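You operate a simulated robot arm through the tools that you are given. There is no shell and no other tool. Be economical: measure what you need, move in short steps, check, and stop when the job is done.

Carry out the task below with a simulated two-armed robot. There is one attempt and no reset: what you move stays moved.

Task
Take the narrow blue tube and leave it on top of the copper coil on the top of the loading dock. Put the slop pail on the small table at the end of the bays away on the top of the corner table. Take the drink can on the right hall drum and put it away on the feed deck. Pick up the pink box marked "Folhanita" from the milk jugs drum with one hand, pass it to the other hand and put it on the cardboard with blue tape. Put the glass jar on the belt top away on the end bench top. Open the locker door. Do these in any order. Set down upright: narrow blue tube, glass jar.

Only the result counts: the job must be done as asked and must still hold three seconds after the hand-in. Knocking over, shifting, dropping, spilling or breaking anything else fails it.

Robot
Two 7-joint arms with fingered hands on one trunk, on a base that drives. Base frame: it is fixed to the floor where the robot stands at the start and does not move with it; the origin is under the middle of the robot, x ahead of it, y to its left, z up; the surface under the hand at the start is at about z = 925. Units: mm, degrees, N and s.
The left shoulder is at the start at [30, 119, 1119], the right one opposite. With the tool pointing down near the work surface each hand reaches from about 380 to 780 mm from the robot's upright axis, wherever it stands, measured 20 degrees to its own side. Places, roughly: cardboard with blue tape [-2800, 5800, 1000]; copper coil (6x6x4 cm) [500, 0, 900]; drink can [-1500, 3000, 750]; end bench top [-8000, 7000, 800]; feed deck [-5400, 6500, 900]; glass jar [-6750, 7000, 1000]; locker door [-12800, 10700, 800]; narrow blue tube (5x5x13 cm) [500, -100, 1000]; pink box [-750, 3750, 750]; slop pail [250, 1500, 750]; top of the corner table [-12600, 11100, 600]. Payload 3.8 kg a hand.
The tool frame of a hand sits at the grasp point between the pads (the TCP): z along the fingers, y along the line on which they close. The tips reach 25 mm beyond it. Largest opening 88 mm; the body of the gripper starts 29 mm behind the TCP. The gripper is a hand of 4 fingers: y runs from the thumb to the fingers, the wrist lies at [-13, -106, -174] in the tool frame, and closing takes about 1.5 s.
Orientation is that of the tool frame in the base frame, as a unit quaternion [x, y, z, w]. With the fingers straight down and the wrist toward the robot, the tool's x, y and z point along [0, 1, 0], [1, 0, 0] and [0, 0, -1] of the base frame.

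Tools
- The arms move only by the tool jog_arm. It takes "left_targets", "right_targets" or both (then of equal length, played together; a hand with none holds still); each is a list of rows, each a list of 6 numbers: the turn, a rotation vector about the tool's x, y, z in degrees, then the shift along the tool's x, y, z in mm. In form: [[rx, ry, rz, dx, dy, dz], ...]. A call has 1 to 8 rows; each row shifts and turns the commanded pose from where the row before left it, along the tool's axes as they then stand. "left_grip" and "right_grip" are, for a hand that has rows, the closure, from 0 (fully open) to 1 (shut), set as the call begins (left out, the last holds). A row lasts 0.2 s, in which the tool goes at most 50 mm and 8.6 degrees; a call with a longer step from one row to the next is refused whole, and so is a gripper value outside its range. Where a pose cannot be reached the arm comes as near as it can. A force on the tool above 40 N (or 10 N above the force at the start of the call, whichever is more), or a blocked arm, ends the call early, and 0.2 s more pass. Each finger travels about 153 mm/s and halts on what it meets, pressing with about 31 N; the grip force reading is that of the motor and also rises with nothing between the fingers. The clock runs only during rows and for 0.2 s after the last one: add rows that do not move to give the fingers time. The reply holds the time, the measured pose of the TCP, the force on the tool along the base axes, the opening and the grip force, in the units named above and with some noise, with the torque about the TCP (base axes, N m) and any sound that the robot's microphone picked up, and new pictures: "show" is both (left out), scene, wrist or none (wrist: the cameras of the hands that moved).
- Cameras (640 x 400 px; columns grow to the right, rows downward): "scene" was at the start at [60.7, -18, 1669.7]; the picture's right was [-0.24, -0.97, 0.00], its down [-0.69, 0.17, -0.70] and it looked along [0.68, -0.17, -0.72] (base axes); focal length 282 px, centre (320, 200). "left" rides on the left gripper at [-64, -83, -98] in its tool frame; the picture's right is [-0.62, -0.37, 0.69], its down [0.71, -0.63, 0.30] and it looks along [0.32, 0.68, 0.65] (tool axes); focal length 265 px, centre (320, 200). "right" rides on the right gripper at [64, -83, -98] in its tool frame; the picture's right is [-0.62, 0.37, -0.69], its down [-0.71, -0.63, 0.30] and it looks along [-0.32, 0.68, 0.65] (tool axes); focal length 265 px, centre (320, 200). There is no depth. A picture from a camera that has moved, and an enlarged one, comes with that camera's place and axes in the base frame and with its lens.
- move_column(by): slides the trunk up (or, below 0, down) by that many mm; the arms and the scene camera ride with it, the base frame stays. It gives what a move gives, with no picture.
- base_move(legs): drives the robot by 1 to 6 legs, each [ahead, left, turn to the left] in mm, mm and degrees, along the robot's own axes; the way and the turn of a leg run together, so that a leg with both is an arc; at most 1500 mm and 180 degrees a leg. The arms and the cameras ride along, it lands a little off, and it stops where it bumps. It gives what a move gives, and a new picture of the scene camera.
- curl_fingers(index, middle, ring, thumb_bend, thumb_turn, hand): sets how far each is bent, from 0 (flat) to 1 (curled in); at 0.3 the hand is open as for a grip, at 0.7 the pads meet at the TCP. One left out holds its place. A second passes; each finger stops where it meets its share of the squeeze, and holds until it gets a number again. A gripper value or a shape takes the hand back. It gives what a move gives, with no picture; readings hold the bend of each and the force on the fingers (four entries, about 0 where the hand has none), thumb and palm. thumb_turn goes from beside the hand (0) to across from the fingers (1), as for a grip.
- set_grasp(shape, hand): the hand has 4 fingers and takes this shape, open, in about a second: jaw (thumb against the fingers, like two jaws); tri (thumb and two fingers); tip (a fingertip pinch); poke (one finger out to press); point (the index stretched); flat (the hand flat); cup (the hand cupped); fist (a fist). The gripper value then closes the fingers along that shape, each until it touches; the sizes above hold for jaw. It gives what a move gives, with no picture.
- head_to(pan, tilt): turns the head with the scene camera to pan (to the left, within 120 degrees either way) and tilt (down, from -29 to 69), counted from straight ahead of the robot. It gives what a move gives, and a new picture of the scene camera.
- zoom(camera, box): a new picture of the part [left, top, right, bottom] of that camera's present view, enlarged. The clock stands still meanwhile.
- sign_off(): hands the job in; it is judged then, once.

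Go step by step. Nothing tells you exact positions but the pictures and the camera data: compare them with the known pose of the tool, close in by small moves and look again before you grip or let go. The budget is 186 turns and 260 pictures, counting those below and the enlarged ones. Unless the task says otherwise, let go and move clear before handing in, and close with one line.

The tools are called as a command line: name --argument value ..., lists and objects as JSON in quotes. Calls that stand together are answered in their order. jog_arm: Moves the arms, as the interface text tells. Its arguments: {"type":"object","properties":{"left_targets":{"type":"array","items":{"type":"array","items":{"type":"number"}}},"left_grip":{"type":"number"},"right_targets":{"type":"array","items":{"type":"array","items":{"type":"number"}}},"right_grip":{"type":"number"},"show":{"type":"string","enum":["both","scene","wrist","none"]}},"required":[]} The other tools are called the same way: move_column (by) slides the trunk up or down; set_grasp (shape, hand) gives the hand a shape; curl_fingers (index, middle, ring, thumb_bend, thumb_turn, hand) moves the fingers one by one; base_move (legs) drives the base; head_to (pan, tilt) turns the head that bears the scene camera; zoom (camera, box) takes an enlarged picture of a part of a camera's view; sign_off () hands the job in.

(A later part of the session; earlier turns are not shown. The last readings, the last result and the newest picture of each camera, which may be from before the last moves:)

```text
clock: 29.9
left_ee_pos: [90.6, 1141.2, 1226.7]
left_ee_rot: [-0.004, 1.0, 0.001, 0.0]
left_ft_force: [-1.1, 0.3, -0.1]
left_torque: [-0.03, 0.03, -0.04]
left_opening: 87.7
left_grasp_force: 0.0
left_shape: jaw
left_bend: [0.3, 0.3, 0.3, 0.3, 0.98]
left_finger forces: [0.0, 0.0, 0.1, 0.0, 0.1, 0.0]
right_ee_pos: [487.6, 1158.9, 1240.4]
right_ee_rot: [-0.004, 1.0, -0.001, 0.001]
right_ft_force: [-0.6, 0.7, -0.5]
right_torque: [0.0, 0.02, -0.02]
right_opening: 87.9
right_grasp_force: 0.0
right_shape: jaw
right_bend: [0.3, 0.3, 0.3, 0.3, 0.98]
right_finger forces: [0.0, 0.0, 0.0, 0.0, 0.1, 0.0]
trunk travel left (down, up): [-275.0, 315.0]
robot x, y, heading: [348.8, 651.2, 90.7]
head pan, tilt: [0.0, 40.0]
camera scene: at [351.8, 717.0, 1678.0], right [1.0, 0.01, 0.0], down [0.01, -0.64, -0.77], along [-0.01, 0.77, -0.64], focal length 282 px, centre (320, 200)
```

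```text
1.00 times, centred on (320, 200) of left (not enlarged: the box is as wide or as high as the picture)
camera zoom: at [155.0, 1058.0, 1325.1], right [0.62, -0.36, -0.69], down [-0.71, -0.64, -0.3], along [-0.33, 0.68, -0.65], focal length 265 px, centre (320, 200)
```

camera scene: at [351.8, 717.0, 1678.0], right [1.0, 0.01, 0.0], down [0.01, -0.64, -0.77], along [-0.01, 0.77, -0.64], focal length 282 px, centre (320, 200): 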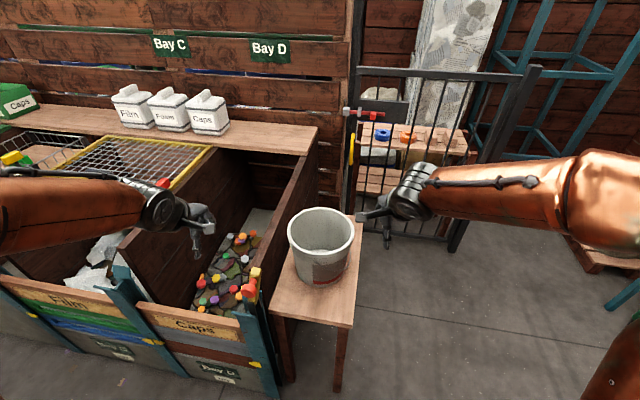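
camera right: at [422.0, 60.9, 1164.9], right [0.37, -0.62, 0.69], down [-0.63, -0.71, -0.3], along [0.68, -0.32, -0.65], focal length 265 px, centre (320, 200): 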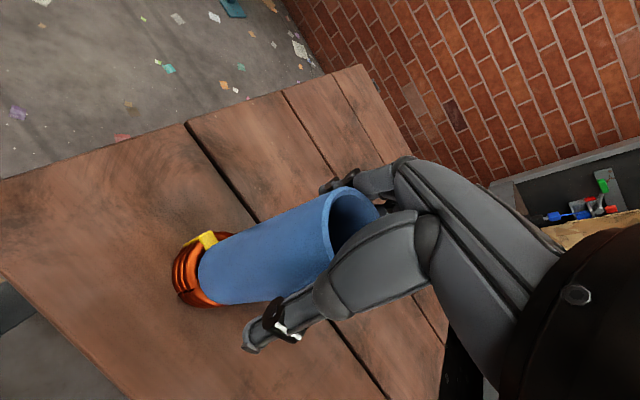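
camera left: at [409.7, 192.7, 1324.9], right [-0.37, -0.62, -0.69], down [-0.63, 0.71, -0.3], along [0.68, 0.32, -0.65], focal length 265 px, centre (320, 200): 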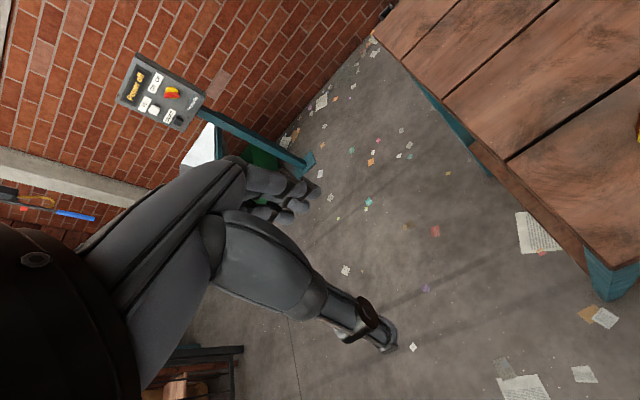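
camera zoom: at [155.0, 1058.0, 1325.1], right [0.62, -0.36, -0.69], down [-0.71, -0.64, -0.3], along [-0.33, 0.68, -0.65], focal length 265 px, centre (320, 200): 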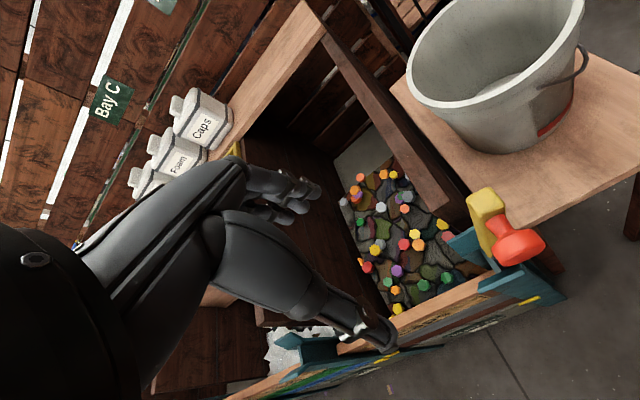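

The pail is empty and its bail hangs on the right side. I will hold it with both hands by the rim at front-left and front-right, so I drive a little closer and turn both hands by 45 degrees.

base_move --legs '[[130, 0, 0]]'

jog_arm --left_targets '[[0, 0, 7.5, 0, 0, 0], [0, 0, 7.5, 0, 0, 0], [0, 0, 7.5, 0, 0, 0], [0, 0, 7.5, 0, 0, 0], [0, 0, 7.5, 0, 0, 0], [0, 0, 7.5, 0, 0, 0], [0, 0, 0, 0, 0, 0]]' --right_targets '[[0, 0, -7.5, 0, 0, 0], [0, 0, -7.5, 0, 0, 0], [0, 0, -7.5, 0, 0, 0], [0, 0, -7.5, 0, 0, 0], [0, 0, -7.5, 0, 0, 0], [0, 0, -7.5, 0, 0, 0], [0, 0, 0, 0, 0, 0]]'

```text
clock: 31.2
left_ee_pos: [89.7, 1272.7, 1227.3]
left_ee_rot: [-0.004, 1.0, 0.001, 0.0]
left_ft_force: [0.2, 0.0, 0.2]
left_torque: [-0.04, -0.04, 0.02]
left_opening: 87.7
left_grasp_force: 0.0
left_shape: jaw
left_bend: [0.3, 0.3, 0.3, 0.3, 0.98]
left_finger forces: [0.0, 0.1, 0.1, 0.0, 0.0, 0.0]
right_ee_pos: [486.0, 1290.8, 1238.9]
right_ee_rot: [-0.003, 1.0, -0.001, 0.0]
right_ft_force: [0.1, 0.9, 0.0]
right_torque: [-0.05, 0.0, 0.01]
right_opening: 87.8
right_grasp_force: 0.0
right_shape: jaw
right_bend: [0.3, 0.3, 0.3, 0.3, 0.98]
right_finger forces: [0.1, 0.0, 0.0, 0.1, 0.0, 0.1]
trunk travel left (down, up): [-275.0, 315.0]
robot x, y, heading: [349.5, 783.5, 90.3]
head pan, tilt: [0.0, 40.0]
camera scene: at [350.9, 849.2, 1677.9], right [1.0, 0.01, 0.0], down [0.0, -0.64, -0.77], along [-0.01, 0.77, -0.64], focal length 282 px, centre (320, 200)
```

scene: 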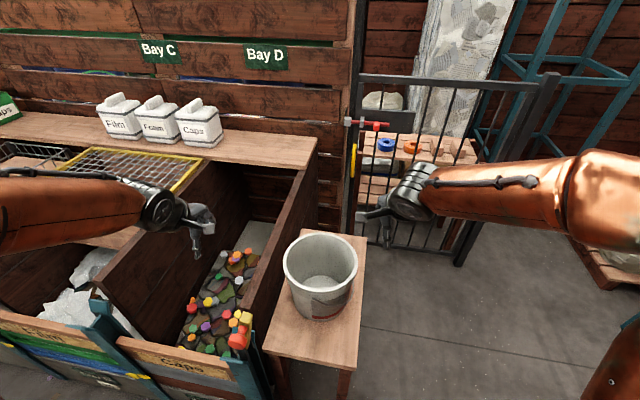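

```text
clock: 32.8
left_ee_pos: [90.2, 1272.2, 1228.1]
left_ee_rot: [0.38, 0.925, 0.0, 0.0]
left_ft_force: [0.7, -0.8, -0.5]
left_torque: [-0.02, -0.04, -0.03]
left_opening: 87.6
left_grasp_force: 0.1
left_shape: jaw
left_bend: [0.3, 0.3, 0.3, 0.3, 0.98]
left_finger forces: [0.0, 0.0, 0.0, 0.1, 0.0, 0.1]
right_ee_pos: [485.4, 1290.7, 1241.5]
right_ee_rot: [-0.387, 0.922, 0.0, 0.0]
right_ft_force: [-0.2, 0.1, -0.6]
right_torque: [0.0, 0.04, -0.05]
right_opening: 87.6
right_grasp_force: 0.0
right_shape: jaw
right_bend: [0.3, 0.3, 0.3, 0.3, 0.98]
right_finger forces: [0.0, 0.1, 0.0, 0.0, 0.0, 0.0]
trunk travel left (down, up): [-275.0, 315.0]
robot x, y, heading: [349.4, 786.9, 90.4]
head pan, tilt: [0.0, 40.0]
camera scene: at [350.8, 848.1, 1678.0], right [1.0, 0.01, 0.0], down [0.01, -0.64, -0.77], along [-0.01, 0.77, -0.64], focal length 282 px, centre (320, 200)
camera right: at [500.8, 1184.4, 1337.6], right [0.17, 0.7, 0.69], down [0.95, 0.07, -0.3], along [-0.26, 0.71, -0.65], focal length 265 px, centre (320, 200)
camera left: at [76.5, 1167.8, 1325.8], right [0.18, -0.7, -0.69], down [-0.95, 0.05, -0.3], along [0.25, 0.71, -0.65], focal length 265 px, centre (320, 200)
```

scene: 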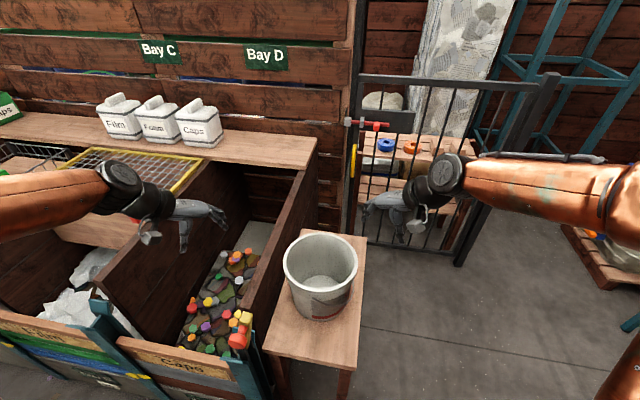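
right: 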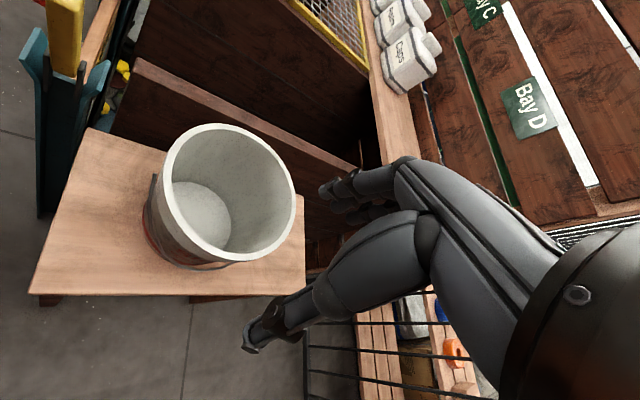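
left: 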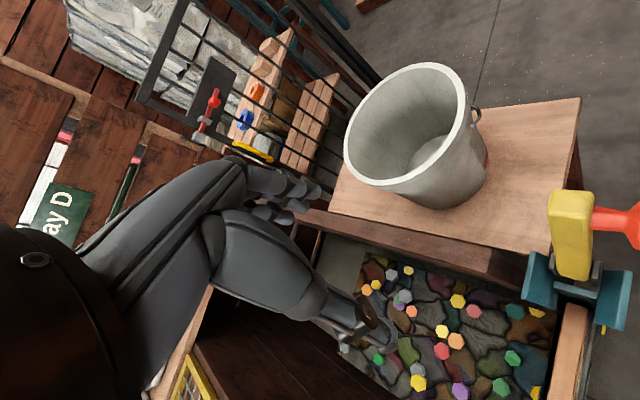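

The rim is at z about 947, centred near [348, 1395] with a radius of about 115. I move both hands above the front-left and front-right rim points.

jog_arm --left_targets '[[0, 0, 0, -24, 39, 0], [0, 0, 0, -24, 39, 0], [0, 0, 0, -24, 39, 0], [0, 0, 0, -24, 39, 0], [0, 0, 0, 0, 0, 50], [0, 0, 0, 0, 0, 50], [0, 0, 0, 0, 0, 50], [0, 0, 0, 0, 0, 50]]' --right_targets '[[0, 0, 0, 6, 15, 4], [0, 0, 0, 6, 15, 4], [0, 0, 0, 6, 15, 4], [0, 0, 0, 5, 13, 4], [0, 0, 0, 0, 0, 50], [0, 0, 0, 0, 0, 50], [0, 0, 0, 0, 0, 50], [0, 0, 0, 0, 0, 50]]'

```text
clock: 34.6
left_ee_pos: [265.4, 1313.8, 1024.3]
left_ee_rot: [0.379, 0.926, 0.0, 0.0]
left_ft_force: [0.3, -0.4, 0.6]
left_torque: [0.02, 0.0, 0.0]
left_opening: 88.0
left_grasp_force: 0.0
left_shape: jaw
left_bend: [0.3, 0.3, 0.3, 0.3, 0.98]
left_finger forces: [0.0, 0.0, 0.0, 0.1, 0.0, 0.1]
right_ee_pos: [427.0, 1316.8, 1023.8]
right_ee_rot: [-0.385, 0.923, 0.0, 0.0]
right_ft_force: [-0.4, 0.3, 0.0]
right_torque: [0.02, 0.03, 0.03]
right_opening: 87.9
right_grasp_force: 0.0
right_shape: jaw
right_bend: [0.3, 0.3, 0.3, 0.3, 0.98]
right_finger forces: [0.0, 0.1, 0.1, 0.1, 0.1, 0.0]
trunk travel left (down, up): [-275.0, 315.0]
robot x, y, heading: [348.1, 783.6, 90.4]
head pan, tilt: [0.0, 40.0]
camera scene: at [350.9, 851.1, 1677.8], right [1.0, 0.01, 0.0], down [0.0, -0.64, -0.76], along [-0.01, 0.76, -0.64], focal length 282 px, centre (320, 200)
camera right: at [442.0, 1211.2, 1121.3], right [0.17, 0.7, 0.69], down [0.95, 0.07, -0.3], along [-0.26, 0.71, -0.65], focal length 265 px, centre (320, 200)
camera left: at [253.6, 1210.0, 1123.4], right [0.18, -0.7, -0.69], down [-0.95, 0.05, -0.3], along [0.25, 0.71, -0.65], focal length 265 px, centre (320, 200)
```

scene: 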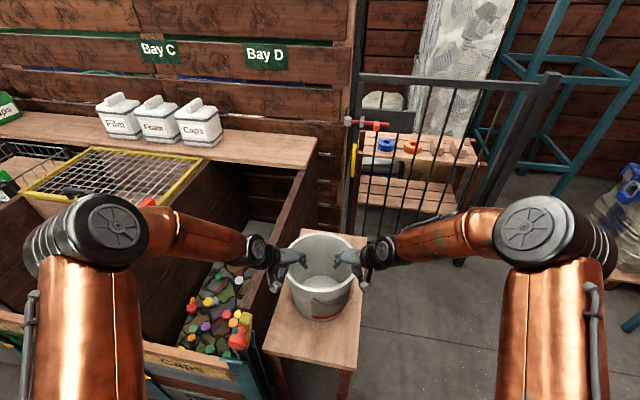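
right: 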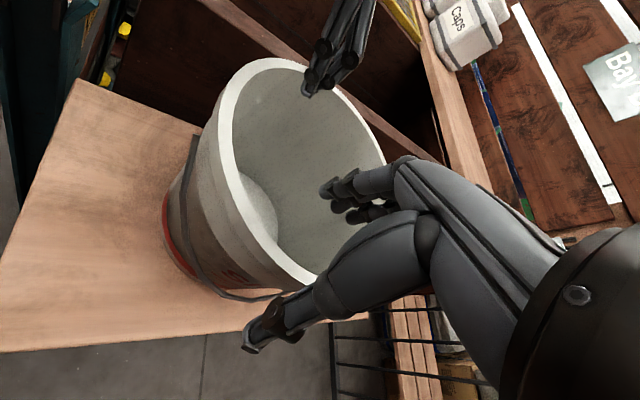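
left: 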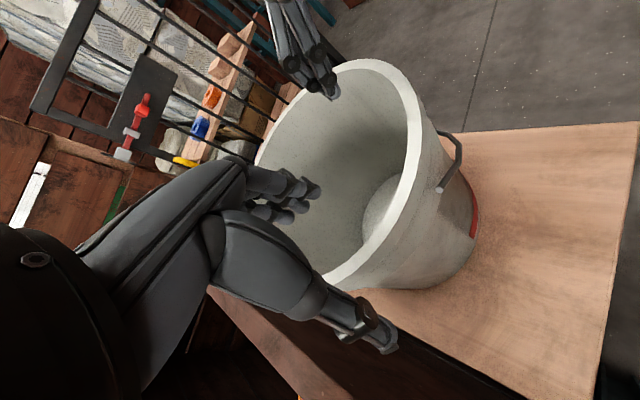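

Better estimate from all three views: rim centre [348, 1410], z 950. I correct by about 16 mm forward and lower the fingers over the rim.

jog_arm --left_targets '[[0, 0, 0, 9, 14, 0], [0, 0, 0, 0, 0, 25], [0, 0, 0, 0, 0, 25], [0, 0, 0, 0, 0, 20], [0, 0, 0, 0, 0, 7], [0, 0, 0, 0, 0, 0]]' --right_targets '[[0, 0, 0, -10, 10, 0], [0, 0, 0, 0, 0, 25], [0, 0, 0, 0, 0, 25], [0, 0, 0, 0, 0, 20], [0, 0, 0, 0, 0, 7], [0, 0, 0, 0, 0, 0]]'

```text
clock: 36.0
left_ee_pos: [269.9, 1331.8, 949.8]
left_ee_rot: [0.38, 0.925, -0.001, 0.0]
left_ft_force: [0.2, 0.5, -0.3]
left_torque: [0.0, 0.02, -0.03]
left_opening: 87.6
left_grasp_force: 0.0
left_shape: jaw
left_bend: [0.3, 0.3, 0.3, 0.3, 0.98]
left_finger forces: [0.0, 0.0, 0.1, 0.0, 0.1, 0.1]
right_ee_pos: [427.6, 1327.8, 946.0]
right_ee_rot: [-0.387, 0.922, 0.0, 0.001]
right_ft_force: [1.0, 0.3, 1.1]
right_torque: [0.03, -0.04, 0.02]
right_opening: 87.9
right_grasp_force: 0.0
right_shape: jaw
right_bend: [0.3, 0.3, 0.3, 0.3, 0.98]
right_finger forces: [0.0, 0.0, 0.0, 0.0, 0.0, 0.0]
trunk travel left (down, up): [-275.0, 315.0]
robot x, y, heading: [351.8, 783.0, 90.1]
head pan, tilt: [0.0, 40.0]
camera scene: at [350.9, 848.8, 1677.9], right [1.0, 0.01, 0.0], down [0.0, -0.64, -0.77], along [-0.01, 0.77, -0.64], focal length 282 px, centre (320, 200)
camera right: at [443.2, 1223.3, 1044.4], right [0.17, 0.7, 0.69], down [0.95, 0.07, -0.3], along [-0.26, 0.71, -0.65], focal length 265 px, centre (320, 200)
camera left: at [257.8, 1227.9, 1047.7], right [0.18, -0.7, -0.69], down [-0.95, 0.05, -0.3], along [0.25, 0.71, -0.65], focal length 265 px, centre (320, 200)
```

scene: 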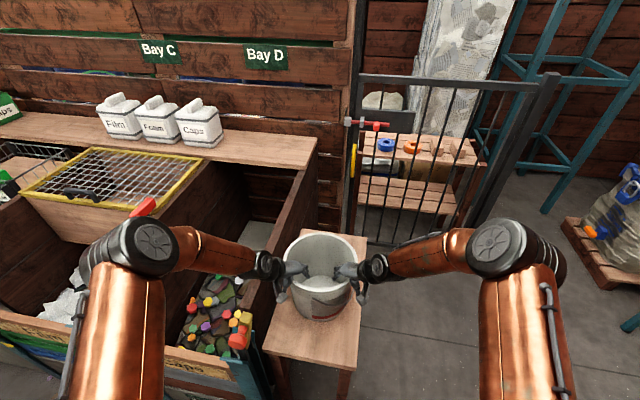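
right: 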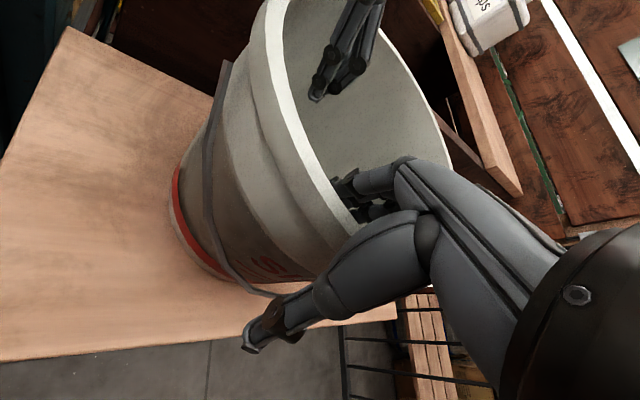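
left: 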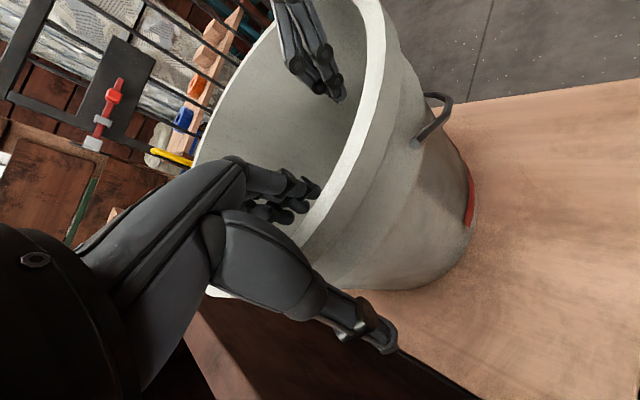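

Both hands straddle the rim, with the wall nearer the fingers. I shift each hand 12 mm inward and close both.

jog_arm --left_targets '[[0, 0, 0, 0, 12, 4], [0, 0, 0, 0, 0, 0]]' --right_targets '[[0, 0, 0, 0, 12, 0], [0, 0, 0, 0, 0, 0]]' --show "wrist"

jog_arm --left_targets '[[0, 0, 0, 0, 0, 0], [0, 0, 0, 0, 0, 0], [0, 0, 0, 0, 0, 0], [0, 0, 0, 0, 0, 0], [0, 0, 0, 0, 0, 0], [0, 0, 0, 0, 0, 0], [0, 0, 0, 0, 0, 0]]' --right_targets '[[0, 0, 0, 0, 0, 0], [0, 0, 0, 0, 0, 0], [0, 0, 0, 0, 0, 0], [0, 0, 0, 0, 0, 0], [0, 0, 0, 0, 0, 0], [0, 0, 0, 0, 0, 0], [0, 0, 0, 0, 0, 0]]' --left_grip 1 --right_grip 1

```text
clock: 36.6
left_ee_pos: [278.8, 1341.4, 945.1]
left_ee_rot: [0.379, 0.925, 0.0, 0.0]
left_ft_force: [-0.2, -1.1, -0.4]
left_torque: [0.01, 0.01, 0.02]
left_opening: 87.7
left_grasp_force: 0.0
left_shape: jaw
left_bend: [0.3, 0.3, 0.3, 0.3, 0.98]
left_finger forces: [0.1, 0.0, 0.1, 0.1, 0.0, 0.0]
right_ee_pos: [419.4, 1336.6, 947.0]
right_ee_rot: [-0.386, 0.923, 0.0, 0.0]
right_ft_force: [0.0, -0.4, 0.2]
right_torque: [-0.01, -0.01, -0.01]
right_opening: 87.8
right_grasp_force: 0.0
right_shape: jaw
right_bend: [0.3, 0.3, 0.3, 0.3, 0.98]
right_finger forces: [0.0, 0.0, 0.1, 0.0, 0.1, 0.0]
trunk travel left (down, up): [-275.0, 315.0]
robot x, y, heading: [350.0, 782.1, 90.3]
head pan, tilt: [0.0, 40.0]
camera right: at [433.8, 1231.5, 1044.5], right [0.17, 0.7, 0.69], down [0.95, 0.07, -0.3], along [-0.26, 0.71, -0.65], focal length 265 px, centre (320, 200)
camera left: at [265.7, 1236.2, 1043.7], right [0.18, -0.7, -0.69], down [-0.95, 0.05, -0.3], along [0.25, 0.71, -0.65], focal length 265 px, centre (320, 200)
```

right: 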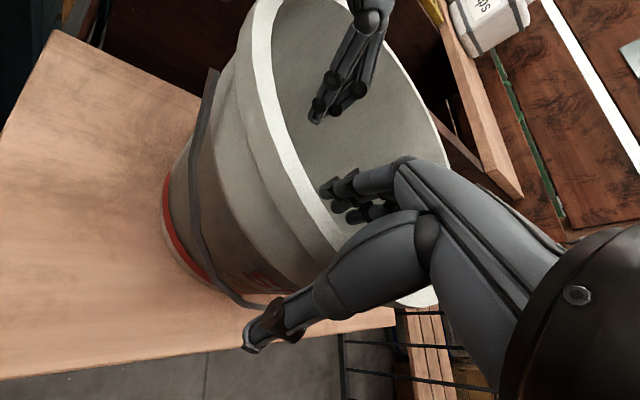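
left: 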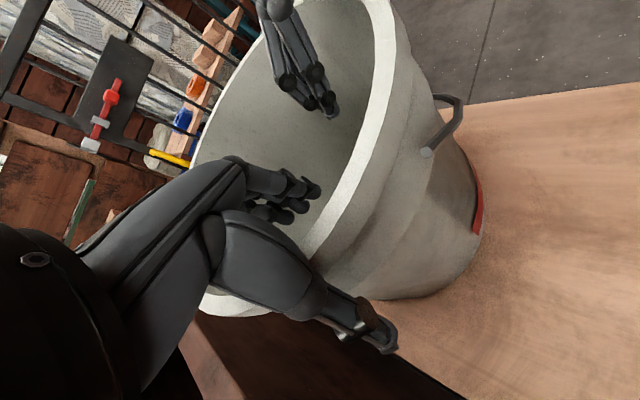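

```text
clock: 38.2
left_ee_pos: [278.7, 1341.2, 946.0]
left_ee_rot: [0.38, 0.925, 0.0, 0.001]
left_ft_force: [-4.0, -0.7, -0.1]
left_torque: [0.02, 0.07, -0.16]
left_opening: 5.1
left_grasp_force: 30.7
left_shape: jaw
left_bend: [0.7, 0.7, 0.7, 0.74, 1.0]
left_finger forces: [11.6, 7.5, 4.8, 0.1, 27.4, 0.1]
right_ee_pos: [418.2, 1337.6, 947.6]
right_ee_rot: [-0.386, 0.923, -0.001, -0.001]
right_ft_force: [3.0, 0.3, 0.8]
right_torque: [0.02, -0.02, 0.06]
right_opening: 3.6
right_grasp_force: 30.9
right_shape: jaw
right_bend: [0.7, 0.7, 0.7, 0.75, 1.0]
right_finger forces: [15.3, 8.1, 3.5, 0.1, 27.6, 0.1]
trunk travel left (down, up): [-275.0, 315.0]
robot x, y, heading: [351.1, 778.7, 90.6]
head pan, tilt: [0.0, 40.0]
camera scene: at [350.8, 848.9, 1677.9], right [1.0, 0.01, 0.0], down [0.01, -0.64, -0.77], along [-0.01, 0.77, -0.64], focal length 282 px, centre (320, 200)
camera right: at [433.9, 1232.0, 1044.3], right [0.17, 0.7, 0.69], down [0.95, 0.07, -0.3], along [-0.26, 0.71, -0.65], focal length 265 px, centre (320, 200)
camera left: at [265.4, 1236.6, 1043.4], right [0.18, -0.7, -0.69], down [-0.95, 0.05, -0.3], along [0.25, 0.71, -0.65], focal length 265 px, centre (320, 200)
```

scene: 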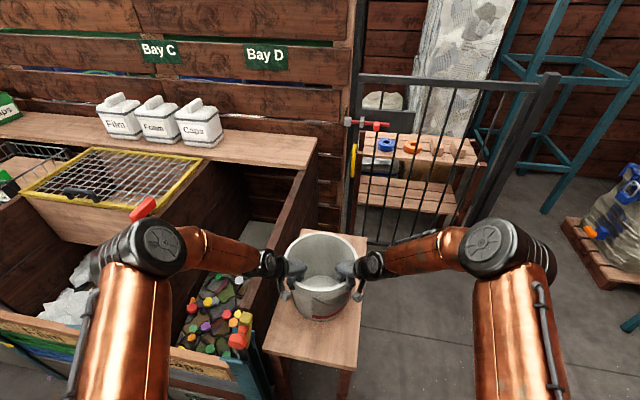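
right: 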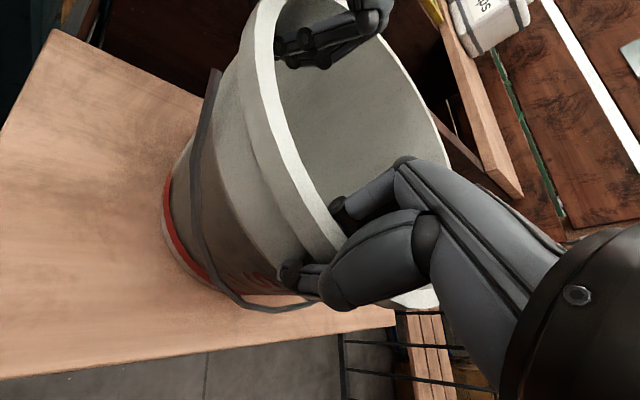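
left: 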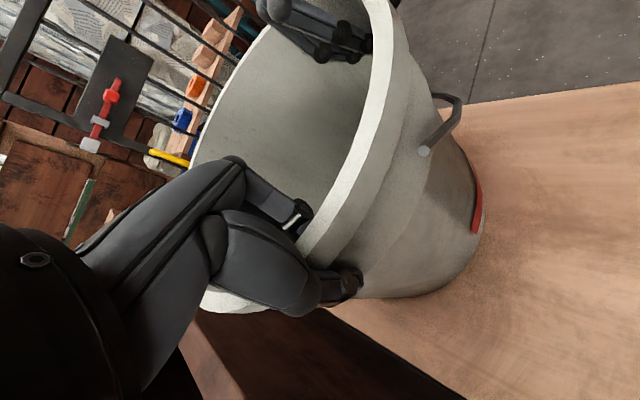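

Both hands hold the rim firmly. I lift with the trunk so both hands rise together.

move_column --by 60

zoom --camera "scene" --box '[180, 150, 480, 340]'

```text
clock: 39.2
left_ee_pos: [278.2, 1340.9, 1005.1]
left_ee_rot: [0.379, 0.925, -0.001, -0.001]
left_ft_force: [-3.8, 0.1, -1.9]
left_torque: [-0.17, 0.02, -0.11]
left_opening: 5.5
left_grasp_force: 31.4
left_shape: jaw
left_bend: [0.7, 0.7, 0.7, 0.75, 1.0]
left_finger forces: [14.3, 6.3, 4.1, 0.0, 27.9, 0.1]
right_ee_pos: [418.2, 1337.0, 1007.2]
right_ee_rot: [-0.387, 0.922, -0.001, 0.0]
right_ft_force: [3.7, -0.7, -2.4]
right_torque: [-0.1, -0.05, 0.07]
right_opening: 3.5
right_grasp_force: 31.0
right_shape: jaw
right_bend: [0.7, 0.7, 0.7, 0.75, 1.0]
right_finger forces: [16.8, 6.8, 3.9, 0.1, 29.4, 0.0]
trunk travel left (down, up): [-335.0, 255.0]
robot x, y, heading: [348.0, 782.4, 90.5]
head pan, tilt: [0.0, 40.0]
```

```text
2.11 times, centred on (330, 245) of scene
camera zoom: at [350.9, 849.5, 1737.8], right [1.0, 0.01, 0.0], down [0.0, -0.64, -0.77], along [-0.01, 0.77, -0.64], focal length 593 px, centre (299, 105)
```

zoom: 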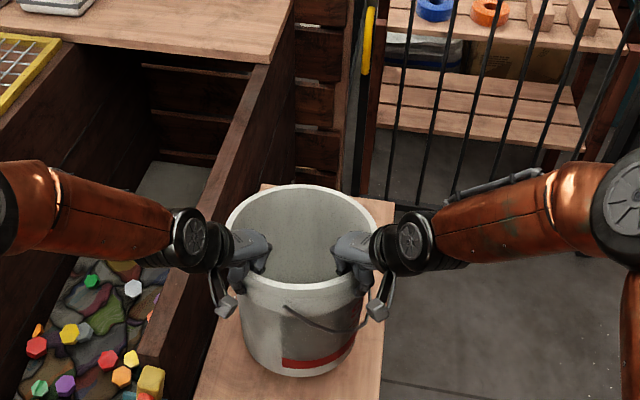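

The pail is light, about 0.45 kg, and hangs level. I back away 250 mm, turn left to face the hall, and look at the way ahead.

base_move --legs '[[-250, 0, 0], [0, 0, 90]]'

head_to --pan 0 --tilt 8

```text
clock: 42.1
left_ee_pos: [175.2, 1065.5, 1007.7]
left_ee_rot: [0.285, 0.959, 0.003, 0.003]
left_ft_force: [4.3, 3.4, -4.1]
left_torque: [-0.02, -0.18, -0.19]
left_opening: 3.4
left_grasp_force: 31.1
left_shape: jaw
left_bend: [0.7, 0.7, 0.7, 0.76, 1.0]
left_finger forces: [14.4, 11.4, 7.6, 0.0, 27.1, 0.0]
right_ee_pos: [313.5, 1086.4, 1003.5]
right_ee_rot: [-0.482, 0.876, -0.011, 0.002]
right_ft_force: [13.9, -10.2, 9.6]
right_torque: [-0.31, -0.46, 0.12]
right_opening: 4.8
right_grasp_force: 31.3
right_shape: jaw
right_bend: [0.7, 0.7, 0.7, 0.73, 0.99]
right_finger forces: [11.9, 4.1, 2.5, 0.1, 34.9, 0.1]
trunk travel left (down, up): [-335.0, 255.0]
robot x, y, heading: [352.4, 534.1, 102.6]
head pan, tilt: [0.0, 40.0]
stopped in leg 2: the force on the tool passed its limit at 50 N (the readings are from after the stop); the commanded pose is now the measured one
camera scene: at [342.1, 597.5, 1738.0], right [0.98, 0.22, 0.0], down [0.14, -0.63, -0.77], along [-0.17, 0.75, -0.64], focal length 282 px, centre (320, 200)
```

scene: 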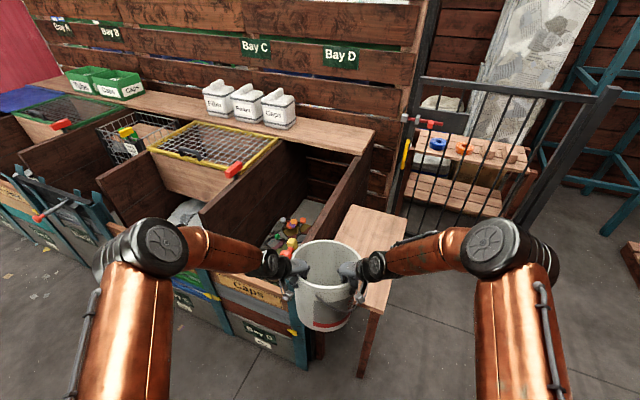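

```text
clock: 43.1
left_ee_pos: [174.3, 1064.7, 1007.4]
left_ee_rot: [0.282, 0.959, 0.004, 0.0]
left_ft_force: [5.6, 8.6, -6.7]
left_torque: [0.04, -0.24, -0.27]
left_opening: 3.5
left_grasp_force: 30.7
left_shape: jaw
left_bend: [0.7, 0.7, 0.7, 0.76, 1.0]
left_finger forces: [14.8, 12.2, 8.3, 0.1, 25.6, 0.1]
right_ee_pos: [312.4, 1086.5, 1006.8]
right_ee_rot: [-0.481, 0.877, -0.007, 0.002]
right_ft_force: [19.5, -13.3, 12.0]
right_torque: [-0.44, -0.6, 0.07]
right_opening: 4.9
right_grasp_force: 31.0
right_shape: jaw
right_bend: [0.7, 0.7, 0.7, 0.73, 0.99]
right_finger forces: [10.6, 3.3, 1.7, 0.1, 39.6, 0.0]
trunk travel left (down, up): [-335.0, 255.0]
robot x, y, heading: [353.2, 531.3, 102.5]
head pan, tilt: [0.0, 8.0]
camera scene: at [342.8, 604.5, 1788.9], right [0.98, 0.22, 0.0], down [0.03, -0.14, -0.99], along [-0.22, 0.97, -0.14], focal length 282 px, centre (320, 200)
```

scene: 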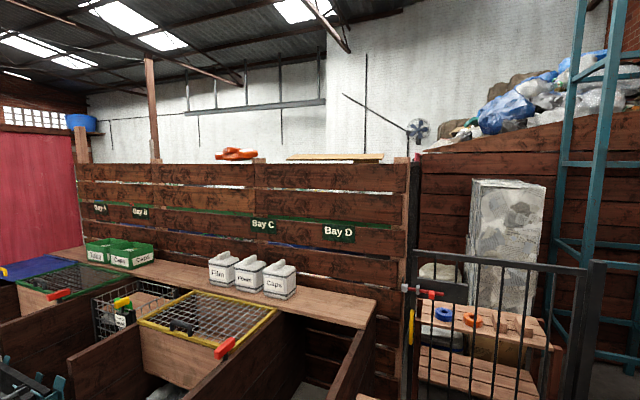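

The pail bumped something at the bay's end post during the turn. I turn back and look.

base_move --legs '[[0, 0, -8]]'

head_to --pan 12 --tilt 42

zoom --camera "scene" --box '[200, 160, 500, 350]'

zoom --camera "left" --box '[0, 0, 640, 400]'

```text
clock: 44.1
left_ee_pos: [248.3, 1087.0, 1006.0]
left_ee_rot: [0.349, 0.937, 0.002, 0.003]
left_ft_force: [-6.2, 0.6, -2.9]
left_torque: [-0.17, 0.06, -0.12]
left_opening: 4.1
left_grasp_force: 31.0
left_shape: jaw
left_bend: [0.7, 0.7, 0.7, 0.76, 1.0]
left_finger forces: [12.5, 7.9, 5.0, 0.0, 30.6, 0.0]
right_ee_pos: [387.9, 1090.0, 1004.4]
right_ee_rot: [-0.418, 0.908, -0.008, 0.002]
right_ft_force: [6.6, -0.5, -3.3]
right_torque: [-0.06, -0.14, 0.15]
right_opening: 3.9
right_grasp_force: 30.7
right_shape: jaw
right_bend: [0.7, 0.7, 0.7, 0.73, 1.0]
right_finger forces: [16.4, 6.1, 4.0, 0.1, 29.0, 0.0]
trunk travel left (down, up): [-335.0, 255.0]
robot x, y, heading: [349.9, 535.6, 94.6]
head pan, tilt: [0.0, 8.0]
camera scene: at [348.7, 608.6, 1788.8], right [1.0, 0.08, 0.0], down [0.01, -0.14, -0.99], along [-0.08, 0.99, -0.14], focal length 282 px, centre (320, 200)
```

scene: 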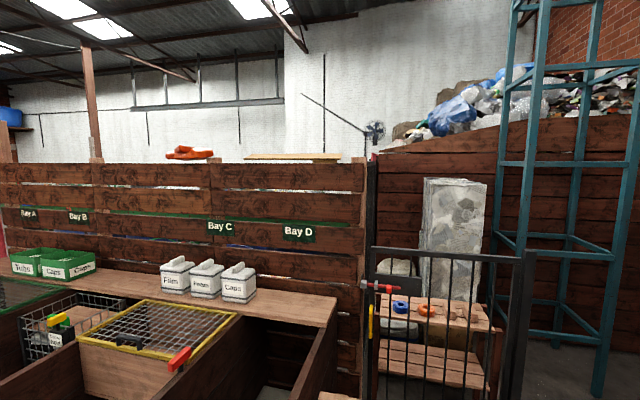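

```text
clock: 45.1
left_ee_pos: [247.8, 1086.6, 1006.7]
left_ee_rot: [0.349, 0.937, 0.003, 0.003]
left_ft_force: [-3.5, 1.3, -1.8]
left_torque: [-0.16, 0.02, -0.13]
left_opening: 4.1
left_grasp_force: 31.1
left_shape: jaw
left_bend: [0.7, 0.7, 0.7, 0.76, 1.0]
left_finger forces: [13.5, 8.6, 5.5, 0.0, 29.8, 0.0]
right_ee_pos: [386.1, 1090.1, 1004.7]
right_ee_rot: [-0.419, 0.908, -0.008, 0.001]
right_ft_force: [3.8, 0.3, -3.1]
right_torque: [-0.05, -0.04, 0.14]
right_opening: 3.6
right_grasp_force: 30.9
right_shape: jaw
right_bend: [0.7, 0.7, 0.7, 0.73, 1.0]
right_finger forces: [16.7, 7.3, 5.2, 0.0, 29.0, 0.0]
trunk travel left (down, up): [-335.0, 255.0]
robot x, y, heading: [353.9, 536.3, 94.5]
head pan, tilt: [12.0, 42.0]
camera scene: at [331.5, 596.4, 1735.0], right [0.96, 0.28, 0.0], down [0.19, -0.64, -0.74], along [-0.21, 0.71, -0.67], focal length 282 px, centre (320, 200)
```

scene: 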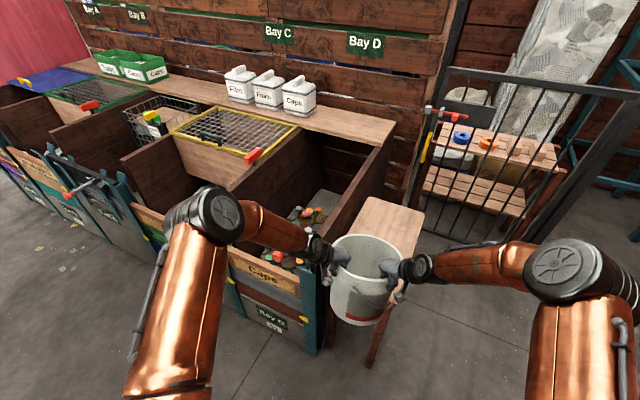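

```text
2.11 times, centred on (350, 255) of scene
camera zoom: at [331.5, 596.4, 1735.0], right [0.96, 0.28, 0.0], down [0.19, -0.64, -0.74], along [-0.21, 0.71, -0.67], focal length 593 px, centre (257, 84)
```

zoom: 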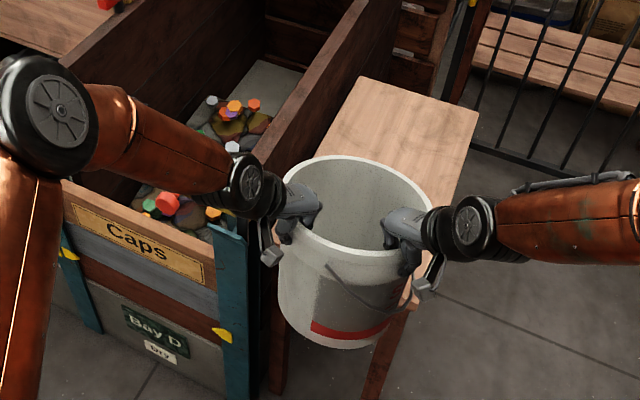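

```text
1.00 times, centred on (320, 200) of left (not enlarged: the box is as wide or as high as the picture)
camera zoom: at [240.4, 981.7, 1103.9], right [0.23, -0.68, -0.69], down [-0.95, -0.01, -0.31], along [0.21, 0.73, -0.65], focal length 265 px, centre (320, 200)
```

zoom: 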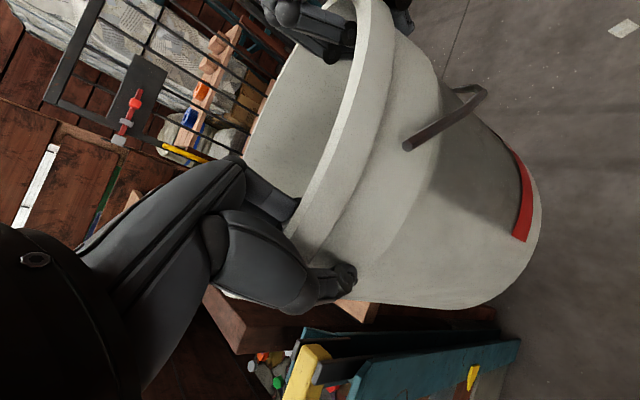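

The pail touched the bay's end post. I raise it well above the post, back up a little and turn again.

move_column --by 190

base_move --legs '[[-100, 0, 0], [0, 0, 40], [0, 0, 45]]'

head_to --pan 0 --tilt 12

```text
clock: 47.2
left_ee_pos: [246.9, 1086.5, 1195.2]
left_ee_rot: [0.349, 0.937, 0.003, 0.004]
left_ft_force: [-5.2, 0.1, -2.1]
left_torque: [-0.12, 0.07, -0.09]
left_opening: 3.9
left_grasp_force: 31.2
left_shape: jaw
left_bend: [0.7, 0.7, 0.7, 0.76, 1.0]
left_finger forces: [13.0, 8.3, 5.2, 0.0, 30.4, 0.0]
right_ee_pos: [386.9, 1089.5, 1193.3]
right_ee_rot: [-0.419, 0.908, -0.009, 0.002]
right_ft_force: [6.1, -0.3, -3.0]
right_torque: [-0.08, -0.1, 0.16]
right_opening: 3.6
right_grasp_force: 30.9
right_shape: jaw
right_bend: [0.7, 0.7, 0.7, 0.73, 1.0]
right_finger forces: [16.6, 6.7, 4.7, 0.0, 29.5, 0.0]
trunk travel left (down, up): [-525.0, 65.0]
robot x, y, heading: [351.0, 535.5, 94.4]
head pan, tilt: [12.0, 42.0]
```

```text
clock: 52.2
left_ee_pos: [-201.3, 378.1, 1196.6]
left_ee_rot: [-0.375, 0.927, 0.004, 0.0]
left_ft_force: [0.2, -5.2, -1.8]
left_torque: [-0.06, -0.13, -0.1]
left_opening: 3.8
left_grasp_force: 31.1
left_shape: jaw
left_bend: [0.7, 0.7, 0.7, 0.76, 1.0]
left_finger forces: [12.7, 8.2, 5.1, 0.1, 29.6, 0.0]
right_ee_pos: [-192.1, 517.2, 1194.6]
right_ee_rot: [0.922, -0.388, 0.005, -0.007]
right_ft_force: [0.1, 4.1, -2.6]
right_torque: [0.1, -0.12, 0.14]
right_opening: 3.4
right_grasp_force: 30.3
right_shape: jaw
right_bend: [0.7, 0.7, 0.7, 0.73, 1.0]
right_finger forces: [16.1, 6.4, 4.6, 0.1, 28.5, 0.0]
trunk travel left (down, up): [-525.0, 65.0]
robot x, y, heading: [356.6, 432.9, 179.3]
head pan, tilt: [12.0, 42.0]
camera scene: at [298.2, 417.9, 1925.0], right [-0.2, 0.98, 0.0], down [0.66, 0.13, -0.74], along [-0.73, -0.15, -0.67], focal length 282 px, centre (320, 200)
```

scene: 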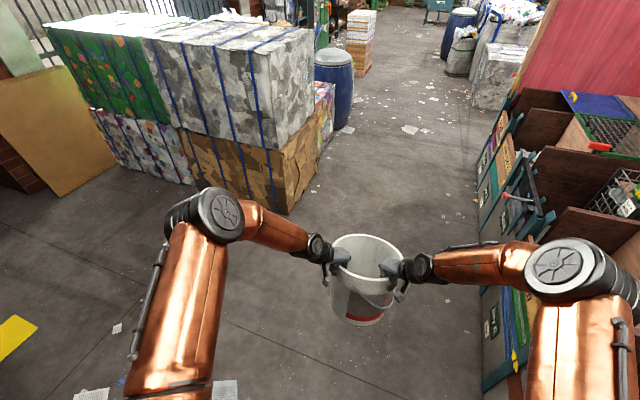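

```text
clock: 53.2
left_ee_pos: [-201.0, 378.0, 1195.8]
left_ee_rot: [-0.375, 0.927, 0.004, 0.0]
left_ft_force: [-0.2, -3.0, -1.9]
left_torque: [0.03, -0.1, -0.12]
left_opening: 4.1
left_grasp_force: 31.4
left_shape: jaw
left_bend: [0.7, 0.7, 0.7, 0.76, 1.0]
left_finger forces: [13.5, 8.9, 5.6, 0.0, 29.0, 0.1]
right_ee_pos: [-190.2, 517.3, 1194.8]
right_ee_rot: [0.922, -0.387, 0.005, -0.007]
right_ft_force: [0.4, 1.7, -3.3]
right_torque: [0.05, -0.08, 0.19]
right_opening: 3.4
right_grasp_force: 31.3
right_shape: jaw
right_bend: [0.7, 0.7, 0.7, 0.73, 1.0]
right_finger forces: [16.6, 7.5, 5.4, 0.0, 28.6, 0.0]
trunk travel left (down, up): [-525.0, 65.0]
robot x, y, heading: [358.5, 432.8, 179.4]
head pan, tilt: [0.0, 12.0]
camera scene: at [286.9, 435.2, 1972.3], right [0.01, 1.0, 0.0], down [0.21, 0.0, -0.98], along [-0.98, 0.01, -0.21], focal length 282 px, centre (320, 200)
```

scene: 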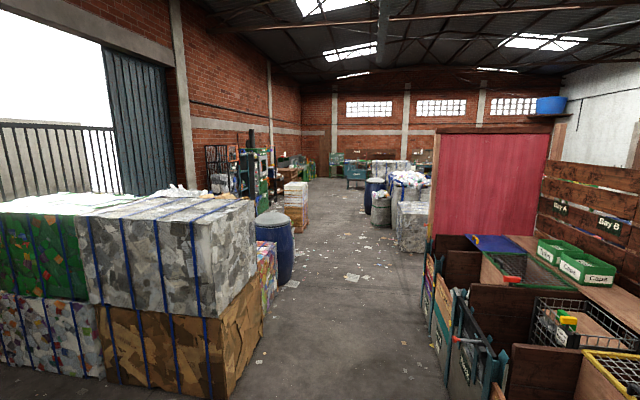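

The hall opens ahead along -x, with the aisle between bales on the left and bays on the right. I drive about 3 m down the aisle and look right.

base_move --legs '[[1500, -40, 0], [1500, 0, 0]]'

head_to --pan -50 --tilt 12

```text
refused: leg 1 is longer than a leg can be; nothing moved
```

```text
clock: 54.4
left_ee_pos: [-199.7, 376.2, 1196.1]
left_ee_rot: [-0.375, 0.927, 0.003, 0.001]
left_ft_force: [-0.3, -3.0, -2.3]
left_torque: [-0.03, -0.1, -0.12]
left_opening: 3.8
left_grasp_force: 30.8
left_shape: jaw
left_bend: [0.7, 0.7, 0.7, 0.76, 1.0]
left_finger forces: [13.1, 8.5, 5.3, 0.1, 29.2, 0.0]
right_ee_pos: [-191.4, 517.7, 1193.8]
right_ee_rot: [0.922, -0.388, 0.005, -0.008]
right_ft_force: [0.7, 3.3, -3.1]
right_torque: [0.07, -0.12, 0.17]
right_opening: 3.5
right_grasp_force: 30.7
right_shape: jaw
right_bend: [0.7, 0.7, 0.7, 0.73, 1.0]
right_finger forces: [16.5, 7.1, 5.1, 0.0, 28.7, 0.0]
trunk travel left (down, up): [-525.0, 65.0]
robot x, y, heading: [357.0, 433.1, 179.5]
head pan, tilt: [-50.0, 12.0]
camera scene: at [320.8, 506.2, 1972.4], right [0.77, 0.64, 0.0], down [0.13, -0.16, -0.98], along [-0.62, 0.75, -0.21], focal length 282 px, centre (320, 200)
```

scene: 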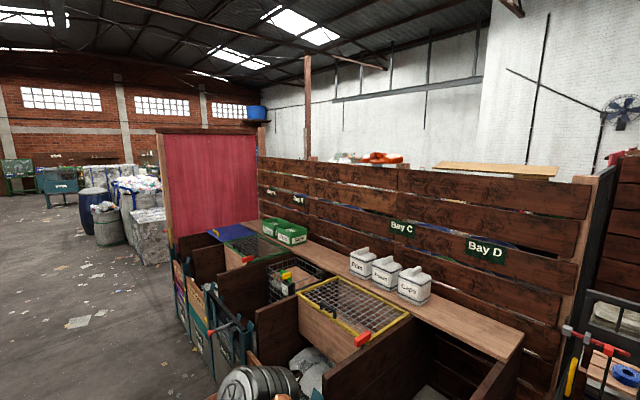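

base_move --legs '[[1490, -40, 0], [1490, 0, 0]]'

head_to --pan -85 --tilt 12

```text
clock: 68.8
left_ee_pos: [-3202.4, 384.6, 1196.4]
left_ee_rot: [-0.389, 0.921, 0.004, 0.0]
left_ft_force: [0.3, -4.0, -1.7]
left_torque: [-0.02, -0.08, -0.1]
left_opening: 4.1
left_grasp_force: 30.9
left_shape: jaw
left_bend: [0.7, 0.7, 0.7, 0.76, 1.0]
left_finger forces: [13.0, 8.3, 5.4, 0.1, 29.5, 0.0]
right_ee_pos: [-3198.5, 524.4, 1194.3]
right_ee_rot: [0.927, -0.374, 0.006, -0.007]
right_ft_force: [0.2, 4.4, -3.2]
right_torque: [0.07, -0.05, 0.16]
right_opening: 3.7
right_grasp_force: 31.2
right_shape: jaw
right_bend: [0.7, 0.7, 0.7, 0.73, 1.0]
right_finger forces: [16.5, 6.8, 4.8, 0.1, 29.0, 0.0]
trunk travel left (down, up): [-525.0, 65.0]
robot x, y, heading: [-2646.5, 451.8, -179.0]
head pan, tilt: [-50.0, 12.0]
camera scene: at [-2686.0, 528.9, 1972.4], right [0.75, 0.66, 0.0], down [0.14, -0.16, -0.98], along [-0.64, 0.74, -0.21], focal length 282 px, centre (320, 200)
```

scene: 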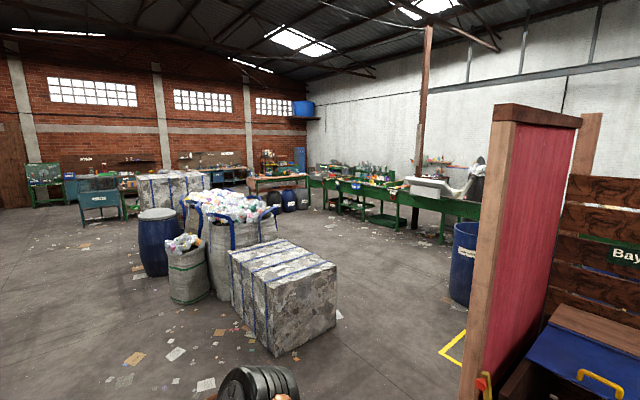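

```text
clock: 69.9
left_ee_pos: [-3203.9, 385.2, 1195.6]
left_ee_rot: [-0.389, 0.921, 0.003, 0.0]
left_ft_force: [-0.8, -0.3, -2.4]
left_torque: [0.0, -0.12, -0.14]
left_opening: 4.0
left_grasp_force: 31.1
left_shape: jaw
left_bend: [0.7, 0.7, 0.7, 0.76, 1.0]
left_finger forces: [13.6, 8.9, 5.7, 0.0, 28.8, 0.0]
right_ee_pos: [-3197.3, 524.8, 1193.8]
right_ee_rot: [0.927, -0.374, 0.005, -0.008]
right_ft_force: [0.3, 1.4, -3.3]
right_torque: [0.06, -0.08, 0.11]
right_opening: 3.6
right_grasp_force: 31.2
right_shape: jaw
right_bend: [0.7, 0.7, 0.7, 0.73, 1.0]
right_finger forces: [16.7, 7.8, 5.5, 0.0, 28.5, 0.0]
trunk travel left (down, up): [-525.0, 65.0]
robot x, y, heading: [-2646.8, 454.6, -178.8]
head pan, tilt: [-85.0, 12.0]
camera scene: at [-2634.8, 551.3, 1972.4], right [0.99, 0.11, 0.0], down [0.02, -0.21, -0.98], along [-0.1, 0.97, -0.21], focal length 282 px, centre (320, 200)
```

scene: 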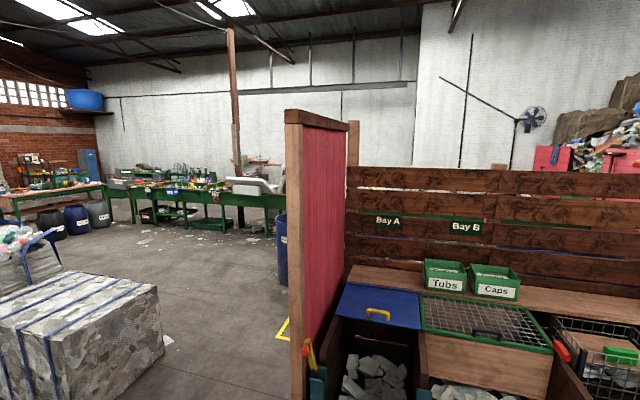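

The hall opens right past the pink panel; the green belt line is near y 7000 and the blue locker is at the far corner. I drive past the panel's post and turn into the open hall.

base_move --legs '[[1050, 0, 0], [0, 0, -91], [1400, 0, 0], [900, 0, 0], [0, 0, 45]]'

head_to --pan 0 --tilt 14

head_to --pan -75 --tilt 20

```text
clock: 92.0
left_ee_pos: [-4041.4, 3070.1, 1196.2]
left_ee_rot: [0.021, 1.0, 0.003, 0.002]
left_ft_force: [-1.5, -0.1, -2.6]
left_torque: [-0.09, -0.07, -0.13]
left_opening: 4.2
left_grasp_force: 31.2
left_shape: jaw
left_bend: [0.7, 0.7, 0.7, 0.76, 1.0]
left_finger forces: [12.9, 8.5, 5.3, 0.0, 27.4, 0.0]
right_ee_pos: [-3934.2, 3159.1, 1193.7]
right_ee_rot: [-0.695, 0.719, -0.007, 0.005]
right_ft_force: [0.6, -0.2, -1.5]
right_torque: [-0.02, -0.08, 0.14]
right_opening: 3.5
right_grasp_force: 30.7
right_shape: jaw
right_bend: [0.7, 0.7, 0.7, 0.74, 1.0]
right_finger forces: [16.4, 7.3, 5.2, 0.1, 28.2, 0.0]
trunk travel left (down, up): [-525.0, 65.0]
robot x, y, heading: [-3612.4, 2701.6, 133.0]
head pan, tilt: [-85.0, 12.0]
camera scene: at [-3538.7, 2758.9, 1972.4], right [0.74, -0.67, 0.0], down [-0.14, -0.16, -0.98], along [0.66, 0.73, -0.21], focal length 282 px, centre (320, 200)
```

scene: 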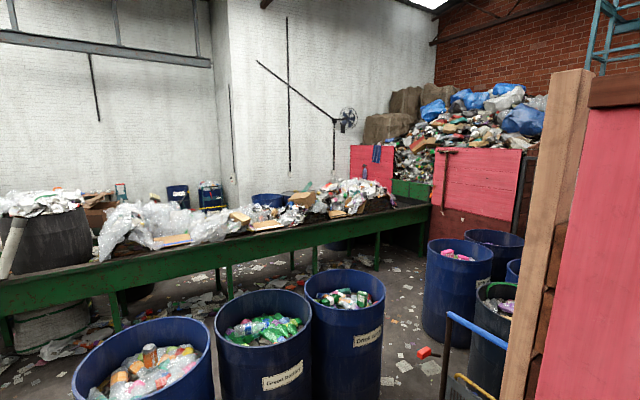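

```text
clock: 93.5
left_ee_pos: [-4042.5, 3069.5, 1196.0]
left_ee_rot: [0.021, 1.0, 0.004, 0.002]
left_ft_force: [-1.1, 0.2, -1.7]
left_torque: [-0.07, -0.06, -0.12]
left_opening: 4.0
left_grasp_force: 31.1
left_shape: jaw
left_bend: [0.7, 0.7, 0.7, 0.76, 1.0]
left_finger forces: [13.3, 8.6, 5.6, 0.0, 27.4, 0.0]
right_ee_pos: [-3933.6, 3158.9, 1194.4]
right_ee_rot: [-0.694, 0.72, -0.008, 0.005]
right_ft_force: [1.0, -0.8, -2.3]
right_torque: [-0.08, -0.03, 0.17]
right_opening: 3.4
right_grasp_force: 30.6
right_shape: jaw
right_bend: [0.7, 0.7, 0.7, 0.74, 1.0]
right_finger forces: [16.6, 7.8, 5.5, 0.1, 28.2, 0.0]
trunk travel left (down, up): [-525.0, 65.0]
robot x, y, heading: [-3619.2, 2699.9, 133.0]
head pan, tilt: [0.0, 14.0]
camera scene: at [-3664.9, 2757.9, 1969.1], right [0.73, 0.68, 0.0], down [0.17, -0.18, -0.97], along [-0.66, 0.71, -0.24], focal length 282 px, centre (320, 200)
```

scene: 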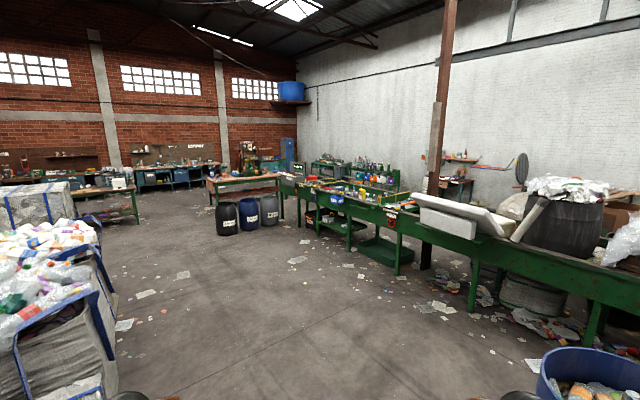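

```text
clock: 95.0
left_ee_pos: [-4041.9, 3069.3, 1196.6]
left_ee_rot: [0.021, 1.0, 0.004, 0.002]
left_ft_force: [-1.1, 0.3, -2.1]
left_torque: [-0.09, -0.09, -0.1]
left_opening: 3.9
left_grasp_force: 30.7
left_shape: jaw
left_bend: [0.7, 0.7, 0.7, 0.76, 1.0]
left_finger forces: [13.0, 8.6, 5.4, 0.0, 27.5, 0.0]
right_ee_pos: [-3933.7, 3159.8, 1194.1]
right_ee_rot: [-0.694, 0.72, -0.007, 0.005]
right_ft_force: [1.0, 0.0, -2.9]
right_torque: [-0.06, -0.09, 0.16]
right_opening: 3.2
right_grasp_force: 31.3
right_shape: jaw
right_bend: [0.7, 0.7, 0.7, 0.74, 1.0]
right_finger forces: [16.4, 7.5, 5.4, 0.0, 28.3, 0.0]
trunk travel left (down, up): [-525.0, 65.0]
robot x, y, heading: [-3615.9, 2702.4, 133.1]
head pan, tilt: [-75.0, 20.0]
camera scene: at [-3552.0, 2768.4, 1959.4], right [0.85, -0.53, 0.0], down [-0.18, -0.29, -0.94], along [0.5, 0.8, -0.34], focal length 282 px, centre (320, 200)
```

scene: 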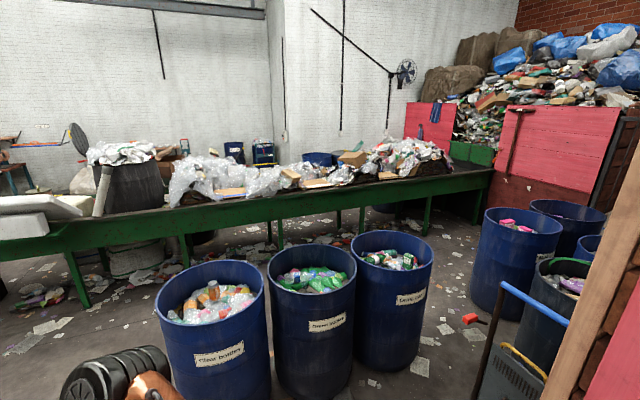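

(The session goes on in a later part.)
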